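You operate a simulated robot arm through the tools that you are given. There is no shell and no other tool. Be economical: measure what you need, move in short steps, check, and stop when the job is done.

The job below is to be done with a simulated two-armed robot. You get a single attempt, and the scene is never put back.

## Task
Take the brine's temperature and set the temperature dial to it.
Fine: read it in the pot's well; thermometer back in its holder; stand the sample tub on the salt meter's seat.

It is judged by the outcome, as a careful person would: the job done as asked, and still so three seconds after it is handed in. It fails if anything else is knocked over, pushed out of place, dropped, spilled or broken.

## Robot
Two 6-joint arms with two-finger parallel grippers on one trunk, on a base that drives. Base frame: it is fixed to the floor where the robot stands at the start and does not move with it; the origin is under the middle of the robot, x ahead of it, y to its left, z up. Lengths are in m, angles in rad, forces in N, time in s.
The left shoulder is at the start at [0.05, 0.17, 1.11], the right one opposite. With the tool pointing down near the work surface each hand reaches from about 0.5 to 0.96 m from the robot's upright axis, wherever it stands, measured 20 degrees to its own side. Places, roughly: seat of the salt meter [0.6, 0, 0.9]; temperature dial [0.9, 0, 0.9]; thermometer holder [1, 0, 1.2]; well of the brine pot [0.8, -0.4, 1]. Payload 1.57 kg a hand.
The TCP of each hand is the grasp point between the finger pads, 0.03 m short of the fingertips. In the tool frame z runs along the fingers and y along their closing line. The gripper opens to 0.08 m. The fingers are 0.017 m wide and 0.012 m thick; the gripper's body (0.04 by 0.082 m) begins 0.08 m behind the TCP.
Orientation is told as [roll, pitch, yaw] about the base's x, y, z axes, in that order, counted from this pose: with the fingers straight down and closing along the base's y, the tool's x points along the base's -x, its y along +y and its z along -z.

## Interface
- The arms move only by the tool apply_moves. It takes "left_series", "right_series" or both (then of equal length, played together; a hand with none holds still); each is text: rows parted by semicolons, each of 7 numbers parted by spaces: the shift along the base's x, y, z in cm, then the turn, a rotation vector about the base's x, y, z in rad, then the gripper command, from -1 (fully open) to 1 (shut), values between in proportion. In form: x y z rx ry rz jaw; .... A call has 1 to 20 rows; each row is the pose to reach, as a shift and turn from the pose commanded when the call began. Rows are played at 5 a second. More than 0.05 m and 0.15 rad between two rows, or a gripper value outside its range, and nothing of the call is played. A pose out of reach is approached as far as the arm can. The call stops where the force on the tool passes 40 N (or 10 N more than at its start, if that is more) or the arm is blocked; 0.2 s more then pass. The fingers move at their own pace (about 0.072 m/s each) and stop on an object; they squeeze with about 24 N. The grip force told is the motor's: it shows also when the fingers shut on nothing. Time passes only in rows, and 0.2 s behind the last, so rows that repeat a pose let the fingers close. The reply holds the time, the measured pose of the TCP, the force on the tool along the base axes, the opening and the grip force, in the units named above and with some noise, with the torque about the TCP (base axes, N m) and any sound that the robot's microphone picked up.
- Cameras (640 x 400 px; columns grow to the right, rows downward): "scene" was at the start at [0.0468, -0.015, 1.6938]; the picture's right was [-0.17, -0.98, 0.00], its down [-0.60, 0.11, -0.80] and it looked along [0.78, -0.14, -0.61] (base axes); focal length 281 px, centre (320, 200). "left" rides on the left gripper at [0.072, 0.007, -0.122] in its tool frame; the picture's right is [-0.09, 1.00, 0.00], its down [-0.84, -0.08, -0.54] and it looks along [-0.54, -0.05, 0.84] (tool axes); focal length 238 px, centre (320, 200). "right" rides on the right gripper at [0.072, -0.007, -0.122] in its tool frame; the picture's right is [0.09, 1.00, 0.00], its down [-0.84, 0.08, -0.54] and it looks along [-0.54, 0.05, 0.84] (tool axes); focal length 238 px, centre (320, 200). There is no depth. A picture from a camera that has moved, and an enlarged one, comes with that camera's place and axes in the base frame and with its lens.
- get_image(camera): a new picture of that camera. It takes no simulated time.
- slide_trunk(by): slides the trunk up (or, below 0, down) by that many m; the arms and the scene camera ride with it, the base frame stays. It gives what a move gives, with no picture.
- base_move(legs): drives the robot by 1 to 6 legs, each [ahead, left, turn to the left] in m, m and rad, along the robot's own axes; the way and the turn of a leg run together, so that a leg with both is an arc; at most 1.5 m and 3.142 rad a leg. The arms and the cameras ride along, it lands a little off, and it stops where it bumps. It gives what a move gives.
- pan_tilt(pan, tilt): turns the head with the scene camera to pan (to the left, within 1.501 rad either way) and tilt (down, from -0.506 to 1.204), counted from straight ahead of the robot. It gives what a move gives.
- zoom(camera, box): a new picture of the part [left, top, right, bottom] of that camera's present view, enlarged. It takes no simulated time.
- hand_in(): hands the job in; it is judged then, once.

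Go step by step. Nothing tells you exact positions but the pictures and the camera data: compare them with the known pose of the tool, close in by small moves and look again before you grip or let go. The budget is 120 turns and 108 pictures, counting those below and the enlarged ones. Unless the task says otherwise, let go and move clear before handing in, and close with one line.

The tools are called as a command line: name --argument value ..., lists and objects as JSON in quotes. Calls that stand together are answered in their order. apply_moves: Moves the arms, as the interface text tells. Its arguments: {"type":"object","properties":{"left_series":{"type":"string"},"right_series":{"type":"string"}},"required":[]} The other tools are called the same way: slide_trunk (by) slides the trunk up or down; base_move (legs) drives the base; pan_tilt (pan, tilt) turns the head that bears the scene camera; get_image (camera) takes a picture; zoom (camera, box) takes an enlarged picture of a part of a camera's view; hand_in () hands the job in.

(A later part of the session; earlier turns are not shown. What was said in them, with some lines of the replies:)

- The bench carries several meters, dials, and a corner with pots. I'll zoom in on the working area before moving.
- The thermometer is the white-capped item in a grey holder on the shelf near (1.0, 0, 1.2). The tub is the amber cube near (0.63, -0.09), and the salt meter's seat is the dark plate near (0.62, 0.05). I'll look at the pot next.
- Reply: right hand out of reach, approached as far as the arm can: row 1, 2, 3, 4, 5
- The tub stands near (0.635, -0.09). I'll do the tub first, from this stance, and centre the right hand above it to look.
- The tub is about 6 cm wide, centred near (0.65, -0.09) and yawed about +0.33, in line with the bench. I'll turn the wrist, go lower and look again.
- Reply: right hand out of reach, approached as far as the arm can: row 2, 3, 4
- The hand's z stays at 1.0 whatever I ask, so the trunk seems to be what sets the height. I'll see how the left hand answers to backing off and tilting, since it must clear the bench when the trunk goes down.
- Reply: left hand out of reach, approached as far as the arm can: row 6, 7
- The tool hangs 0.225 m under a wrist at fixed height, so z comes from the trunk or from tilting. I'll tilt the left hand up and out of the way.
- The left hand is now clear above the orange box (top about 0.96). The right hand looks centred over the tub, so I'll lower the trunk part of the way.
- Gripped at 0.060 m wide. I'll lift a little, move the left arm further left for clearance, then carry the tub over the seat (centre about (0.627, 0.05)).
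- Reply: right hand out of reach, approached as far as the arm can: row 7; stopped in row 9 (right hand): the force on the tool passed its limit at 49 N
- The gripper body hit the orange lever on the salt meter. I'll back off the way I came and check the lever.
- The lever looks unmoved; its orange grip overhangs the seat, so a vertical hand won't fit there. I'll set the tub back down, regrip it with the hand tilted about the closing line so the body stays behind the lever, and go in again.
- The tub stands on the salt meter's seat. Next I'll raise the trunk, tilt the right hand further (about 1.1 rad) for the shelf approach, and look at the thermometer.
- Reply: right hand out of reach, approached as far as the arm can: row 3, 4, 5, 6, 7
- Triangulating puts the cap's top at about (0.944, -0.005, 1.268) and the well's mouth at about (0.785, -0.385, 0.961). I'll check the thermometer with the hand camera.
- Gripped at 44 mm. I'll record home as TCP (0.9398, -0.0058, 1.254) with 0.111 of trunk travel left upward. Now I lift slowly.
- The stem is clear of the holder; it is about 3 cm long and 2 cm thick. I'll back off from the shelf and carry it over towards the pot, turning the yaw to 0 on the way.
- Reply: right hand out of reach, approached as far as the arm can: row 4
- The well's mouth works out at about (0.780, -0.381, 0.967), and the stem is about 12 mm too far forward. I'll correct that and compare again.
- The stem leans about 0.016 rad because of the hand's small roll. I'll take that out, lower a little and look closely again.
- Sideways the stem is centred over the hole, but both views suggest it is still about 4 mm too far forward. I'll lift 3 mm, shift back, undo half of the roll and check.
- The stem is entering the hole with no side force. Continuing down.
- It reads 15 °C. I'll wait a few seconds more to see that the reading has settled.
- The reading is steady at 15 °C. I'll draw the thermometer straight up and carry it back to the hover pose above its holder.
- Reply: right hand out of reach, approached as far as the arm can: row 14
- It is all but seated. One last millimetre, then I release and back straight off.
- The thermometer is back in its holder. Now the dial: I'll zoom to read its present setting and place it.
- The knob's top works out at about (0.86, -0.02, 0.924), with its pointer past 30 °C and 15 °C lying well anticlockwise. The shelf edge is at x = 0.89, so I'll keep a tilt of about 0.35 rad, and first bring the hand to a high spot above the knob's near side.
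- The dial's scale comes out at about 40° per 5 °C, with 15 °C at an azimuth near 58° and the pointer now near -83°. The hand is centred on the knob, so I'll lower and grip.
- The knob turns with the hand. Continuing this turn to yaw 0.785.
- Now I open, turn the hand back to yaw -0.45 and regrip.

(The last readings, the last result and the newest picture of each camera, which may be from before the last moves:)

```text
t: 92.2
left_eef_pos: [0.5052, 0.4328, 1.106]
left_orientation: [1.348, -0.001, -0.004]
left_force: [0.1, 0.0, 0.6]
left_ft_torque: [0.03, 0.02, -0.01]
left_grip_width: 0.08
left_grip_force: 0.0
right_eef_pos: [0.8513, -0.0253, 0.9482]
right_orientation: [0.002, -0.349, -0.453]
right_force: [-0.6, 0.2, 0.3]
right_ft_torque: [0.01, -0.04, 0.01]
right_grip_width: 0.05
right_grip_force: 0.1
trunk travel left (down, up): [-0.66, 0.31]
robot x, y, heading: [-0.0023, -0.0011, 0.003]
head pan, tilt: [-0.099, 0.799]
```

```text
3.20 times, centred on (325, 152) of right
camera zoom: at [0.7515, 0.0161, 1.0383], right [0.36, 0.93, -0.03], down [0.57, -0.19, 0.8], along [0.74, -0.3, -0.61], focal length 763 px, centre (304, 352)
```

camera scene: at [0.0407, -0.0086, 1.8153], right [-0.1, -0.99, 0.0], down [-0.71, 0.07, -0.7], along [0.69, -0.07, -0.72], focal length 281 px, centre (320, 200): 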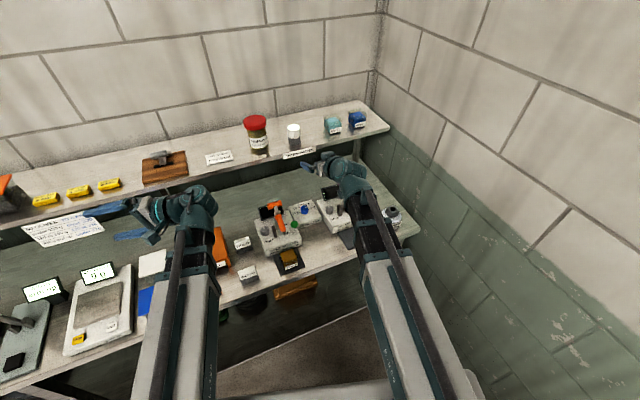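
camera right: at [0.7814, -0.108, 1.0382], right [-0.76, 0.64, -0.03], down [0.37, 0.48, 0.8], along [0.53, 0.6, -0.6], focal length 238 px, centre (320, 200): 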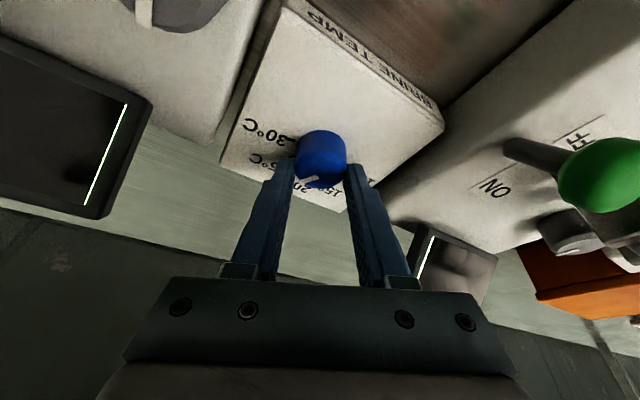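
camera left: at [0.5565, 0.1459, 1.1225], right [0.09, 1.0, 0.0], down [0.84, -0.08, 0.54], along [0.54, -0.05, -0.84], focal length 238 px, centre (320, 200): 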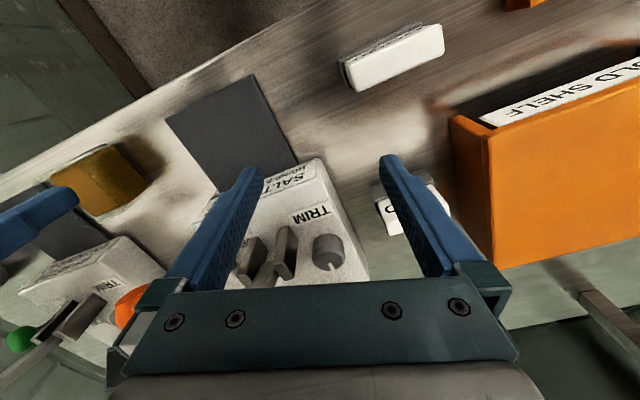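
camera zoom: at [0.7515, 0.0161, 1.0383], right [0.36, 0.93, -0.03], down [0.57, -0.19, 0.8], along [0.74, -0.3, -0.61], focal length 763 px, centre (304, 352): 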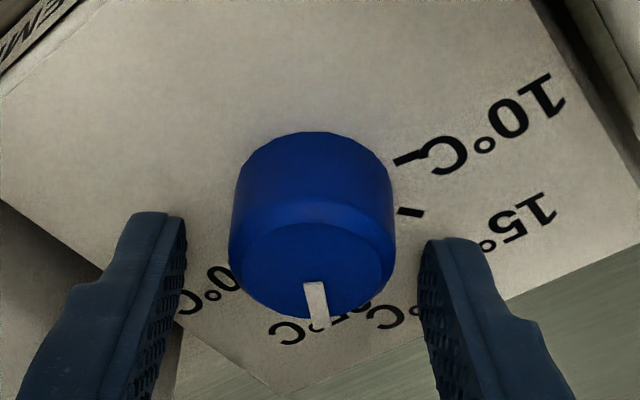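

The pointer is now near -16° (about 25 °C); 15 °C lies near 59°. I grip again and turn by about 1.33 rad.

apply_moves --right_series "0.1 0 0 0 0 0 0; 0.1 0 0 0 0 0 0.5; 0.1 0 0 0 0 0 0.5; 0.1 0 0 0 0 0 0.5; 0.1 0 0 0 0 0.134 0.5; 0.1 0 0 0 0 0.268 0.5; 0.1 0 0 0 0 0.402 0.5; 0.1 0 0 0 0 0.536 0.5; 0.1 0 0 0 0 0.67 0.5; 0.1 0 0 0 0 0.804 0.5; 0.1 0 0 0 0 0.938 0.5; 0.1 0 0 0 0 1.072 0.5; 0.1 0 0 0 0 1.206 0.5; 0.1 0 0 0 0 1.33 0.5; 0.1 0 0 0 0 1.33 0.5; 0.1 0 0 0 0 1.33 -0.25; 0.1 0 0 0 0 1.33 -0.25; 0.1 0 0 0 0 1.33 -0.25"

zoom --camera "right" --box '[240, 90, 410, 215]'

```text
t: 96.0
left_eef_pos: [0.5058, 0.4345, 1.1059]
left_orientation: [1.35, 0.0, -0.004]
left_force: [0.7, 0.0, -0.4]
left_ft_torque: [-0.03, 0.0, 0.02]
left_grip_width: 0.08
left_grip_force: 0.0
right_eef_pos: [0.8546, -0.0237, 0.9485]
right_orientation: [0.002, -0.349, 0.881]
right_force: [-0.1, 0.3, -0.4]
right_ft_torque: [-0.01, -0.02, 0.01]
right_grip_width: 0.05
right_grip_force: 0.0
trunk travel left (down, up): [-0.66, 0.31]
robot x, y, heading: [0.0029, 0.0024, 0.002]
head pan, tilt: [-0.099, 0.799]
```

```text
3.20 times, centred on (325, 152) of right
camera zoom: at [0.7906, -0.1135, 1.0383], right [-0.82, 0.57, -0.03], down [0.32, 0.51, 0.8], along [0.47, 0.64, -0.6], focal length 763 px, centre (304, 352)
```

zoom: 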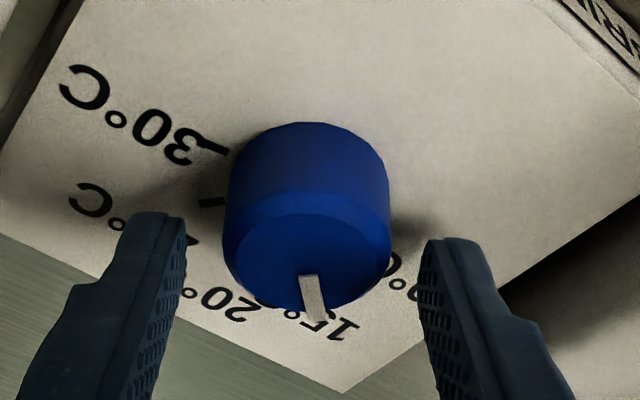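

The pointer lies on 15 °C. I'll turn the open hand back to the view that shows the 15 tick to check it finely.

apply_moves --right_series "0 0 0 0 0 -0.137 -0.25; 0 0 0 0 0 -0.274 -0.25; 0 0 0 0 0 -0.411 -0.25; 0 0 0 0 0 -0.548 -0.25; 0 0 0 0 0 -0.685 -0.25; 0 0 0 0 0 -0.822 -0.25; 0 0 0 0 0 -0.959 -0.25; 0 0 0 0 0 -1.096 -0.25; 0 0 0 0 0 -1.234 -0.25; 0 0 0 0 0 -1.33 -0.25; 0 0 0 0 0 -1.33 -0.25"

zoom --camera "right" --box '[270, 110, 390, 200]'

```text
t: 98.4
left_eef_pos: [0.5051, 0.4331, 1.1067]
left_orientation: [1.35, 0.0, -0.003]
left_force: [-0.1, -0.4, 0.2]
left_ft_torque: [0.01, 0.0, 0.01]
left_grip_width: 0.0797
left_grip_force: 0.0
right_eef_pos: [0.8537, -0.0236, 0.9476]
right_orientation: [0.002, -0.35, -0.452]
right_force: [0.6, -0.4, 0.7]
right_ft_torque: [0.02, 0.0, -0.03]
right_grip_width: 0.0501
right_grip_force: 0.0
trunk travel left (down, up): [-0.66, 0.31]
robot x, y, heading: [-0.0016, 0.0039, -0.005]
head pan, tilt: [-0.099, 0.799]
```

```text
4.44 times, centred on (330, 155) of right
camera zoom: at [0.7532, 0.0164, 1.0383], right [0.36, 0.93, -0.03], down [0.57, -0.19, 0.8], along [0.74, -0.3, -0.6], focal length 1059 px, centre (276, 400)
```

zoom: 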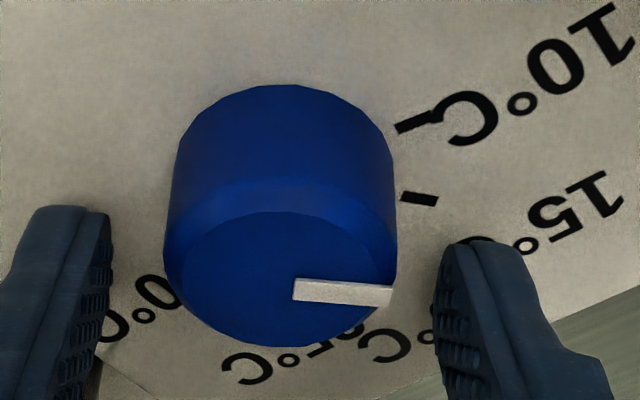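

The pointer lies near 65° and the 15 tick near 58°, so it has gone about 6.5° too far. I'll grip and turn back by 0.115 rad.

apply_moves --right_series "0 0 0 0 0 0 0; 0 0 0 0 0 0 0.5; 0 0 0 0 0 0 0.5; 0 0 0 0 0 0 0.5; 0 0 0 0 0 -0.06 0.5; 0 0 0 0 0 -0.115 0.5; 0 0 0 0 0 -0.115 0.5; 0 0 0 0 0 -0.115 0.5; 0 0 0 0 0 -0.115 -0.25; 0 0 0 0 0 -0.115 -0.25; 0 0 0 0 0 -0.115 -0.25; 0 0 0 0 0 -0.115 -0.25"

slide_trunk --by 0.04

zoom --camera "right" --box '[270, 70, 390, 160]'

```text
t: 101.0
left_eef_pos: [0.5054, 0.4347, 1.106]
left_orientation: [1.35, 0.0, -0.002]
left_force: [0.0, -0.6, 0.3]
left_ft_torque: [0.02, -0.03, -0.01]
left_grip_width: 0.0797
left_grip_force: 0.0
right_eef_pos: [0.8544, -0.0238, 0.9493]
right_orientation: [0.002, -0.349, -0.566]
right_force: [-0.1, -0.9, -0.3]
right_ft_torque: [0.01, -0.03, -0.01]
right_grip_width: 0.0501
right_grip_force: 0.0
trunk travel left (down, up): [-0.66, 0.31]
robot x, y, heading: [-0.0019, 0.0015, -0.005]
head pan, tilt: [-0.099, 0.799]
```

```text
t: 101.8
left_eef_pos: [0.5059, 0.4338, 1.1467]
left_orientation: [1.349, 0.002, -0.004]
left_force: [0.4, -0.4, 0.1]
left_ft_torque: [0.05, -0.01, -0.01]
left_grip_width: 0.0802
left_grip_force: 0.0
right_eef_pos: [0.8545, -0.0245, 0.9874]
right_orientation: [0.002, -0.349, -0.565]
right_force: [0.2, 0.4, 0.0]
right_ft_torque: [0.03, -0.01, 0.0]
right_grip_width: 0.0502
right_grip_force: 0.1
trunk travel left (down, up): [-0.7, 0.27]
robot x, y, heading: [-0.0, -0.0008, -0.003]
head pan, tilt: [-0.099, 0.799]
```

```text
4.44 times, centred on (330, 115) of right
camera zoom: at [0.7585, 0.0274, 1.0781], right [0.46, 0.89, -0.03], down [0.55, -0.26, 0.8], along [0.7, -0.38, -0.6], focal length 1059 px, centre (276, 578)
```

zoom: 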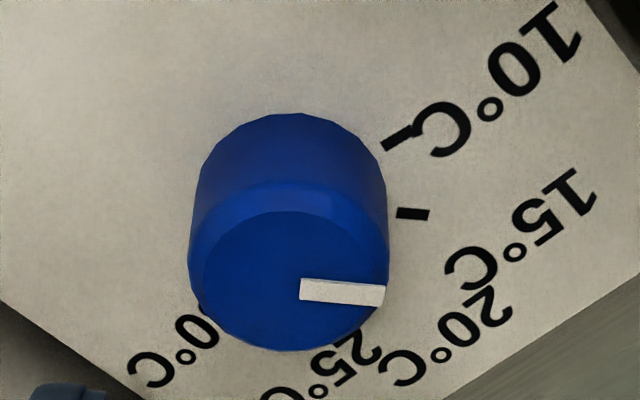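

The pointer and the 15 tick now agree within about 1°. I'll raise the hand, back off, and check the whole scene before handing in.

slide_trunk --by 0.2

apply_moves --right_series "-4 -1 0 0 0 0 -0.25; -8 -2 0 0 0 0 -0.25; -12 -4 0 0 0 0 -0.25; -16 -7 0 0 0 0 -0.25; -20 -11 0 0 0 0 -0.25; -22 -15 0 0 0 0 -0.25; -22 -19 0 0 0 0 -0.25; -22 -22 0 0 0 0 -0.25; -22 -22 0 0 0 0 -0.25"

get_image --camera "scene"

zoom --camera "scene" --box '[230, 180, 370, 290]'

```text
t: 104.0
left_eef_pos: [0.5051, 0.4341, 1.3464]
left_orientation: [1.348, -0.002, -0.004]
left_force: [-0.4, 0.3, 0.3]
left_ft_torque: [0.02, 0.0, -0.02]
left_grip_width: 0.0801
left_grip_force: 0.1
right_eef_pos: [0.854, -0.0247, 1.1885]
right_orientation: [0.001, -0.348, -0.566]
right_force: [-0.4, 0.9, -0.8]
right_ft_torque: [0.01, -0.01, -0.01]
right_grip_width: 0.05
right_grip_force: 0.0
trunk travel left (down, up): [-0.9, 0.07]
robot x, y, heading: [0.0023, -0.0004, -0.008]
head pan, tilt: [-0.099, 0.799]
```

```text
refused: row 5 steps farther than a row can; nothing moved
```

```text
10 pictures are left
camera scene: at [0.0418, -0.0082, 1.8562], right [-0.1, -0.99, 0.0], down [-0.71, 0.07, -0.7], along [0.69, -0.07, -0.72], focal length 281 px, centre (320, 200)
```

scene: 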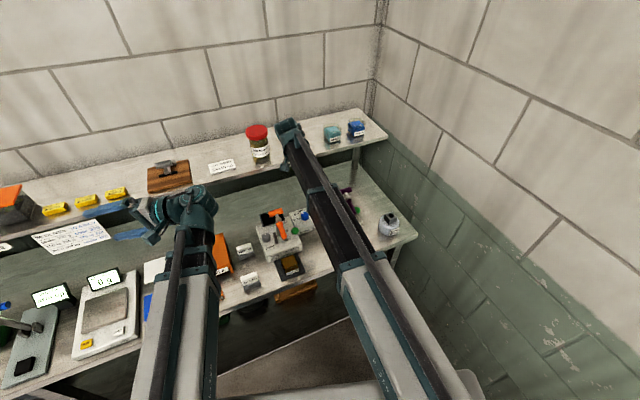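

```text
3.64 times, centred on (300, 235) of scene
camera zoom: at [0.0418, -0.0082, 1.8562], right [-0.1, -0.99, 0.0], down [-0.71, 0.07, -0.7], along [0.69, -0.07, -0.72], focal length 1021 px, centre (393, 73)
```

zoom: 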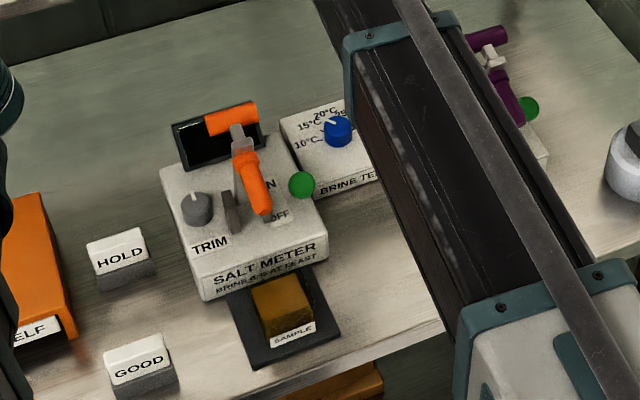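

One row stepped too far, so that call was refused. I'll back off with smaller steps.

apply_moves --right_series "-4 -1 0 0 0 0 -0.25; -8 -2 0 0 0 0 -0.25; -12 -4 0 0 0 0 -0.25; -15 -7 0 0 0 0 -0.25; -18 -10 0 0 0 0 -0.25; -20 -13 0 0 0 0 -0.25; -21 -17 0 0 0 0 -0.25; -22 -20 0 0 0 0 -0.25; -22 -22 0 0 0 0 -0.25; -22 -22 0 0 0 0 -0.25"

get_image --camera "scene"

zoom --camera "scene" --box '[240, 110, 410, 280]'

zoom --camera "scene" --box '[285, 195, 335, 235]'

```text
t: 106.2
left_eef_pos: [0.5051, 0.4338, 1.3463]
left_orientation: [1.349, 0.001, -0.004]
left_force: [0.1, -0.5, 0.1]
left_ft_torque: [0.02, 0.02, -0.04]
left_grip_width: 0.0799
left_grip_force: 0.0
right_eef_pos: [0.6353, -0.2438, 1.1888]
right_orientation: [0.002, -0.35, -0.565]
right_force: [0.8, -0.1, 0.1]
right_ft_torque: [0.02, -0.03, 0.0]
right_grip_width: 0.0501
right_grip_force: 0.0
trunk travel left (down, up): [-0.9, 0.07]
robot x, y, heading: [0.0001, 0.0003, 0.0]
head pan, tilt: [-0.099, 0.799]
```

```text
8 pictures are left
camera scene: at [0.0414, -0.008, 1.8563], right [-0.1, -0.99, 0.0], down [-0.71, 0.07, -0.7], along [0.69, -0.07, -0.72], focal length 281 px, centre (320, 200)
```

scene: 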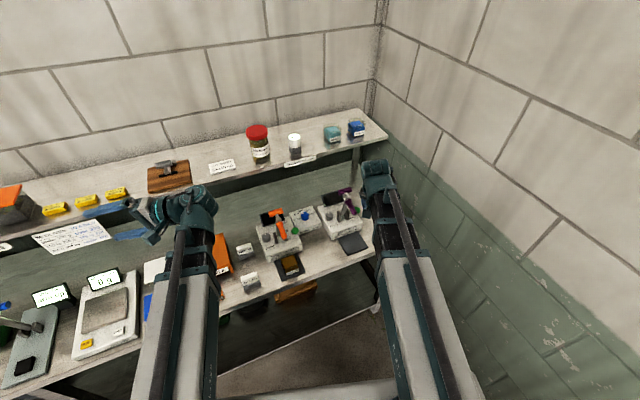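

```text
2.35 times, centred on (325, 195) of scene
camera zoom: at [0.0414, -0.008, 1.8563], right [-0.1, -0.99, 0.0], down [-0.71, 0.07, -0.7], along [0.69, -0.07, -0.72], focal length 661 px, centre (308, 212)
```

zoom: 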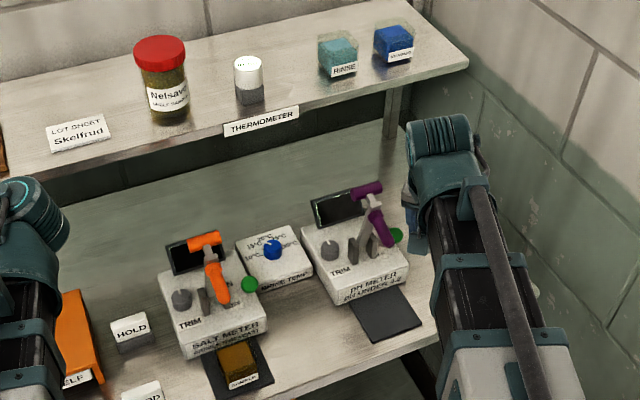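

```text
10.00 times, centred on (310, 215) of scene
camera zoom: at [0.0414, -0.008, 1.8563], right [-0.1, -0.99, 0.0], down [-0.71, 0.07, -0.7], along [0.69, -0.07, -0.72], focal length 2809 px, centre (420, 50)
```

zoom: 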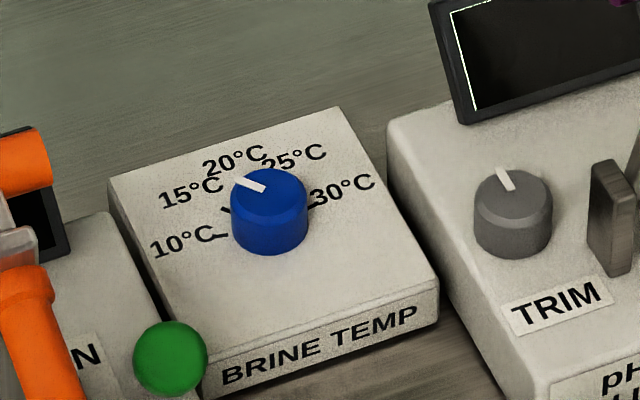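

The tub stands on the seat, the thermometer is back in its holder, and the dial points at 15 °C. Nothing else looks moved and both hands are clear, so I'm handing in.

hand_in

```text
The job is handed in.
```

The brine read a steady 15 °C in the pot's well and the temperature dial is set to 15 °C. The thermometer is back in its holder and the sample tub stands on the salt meter's seat. While carrying the tub I bumped the salt meter's orange lever (49 N), but it looked unmoved afterwards.
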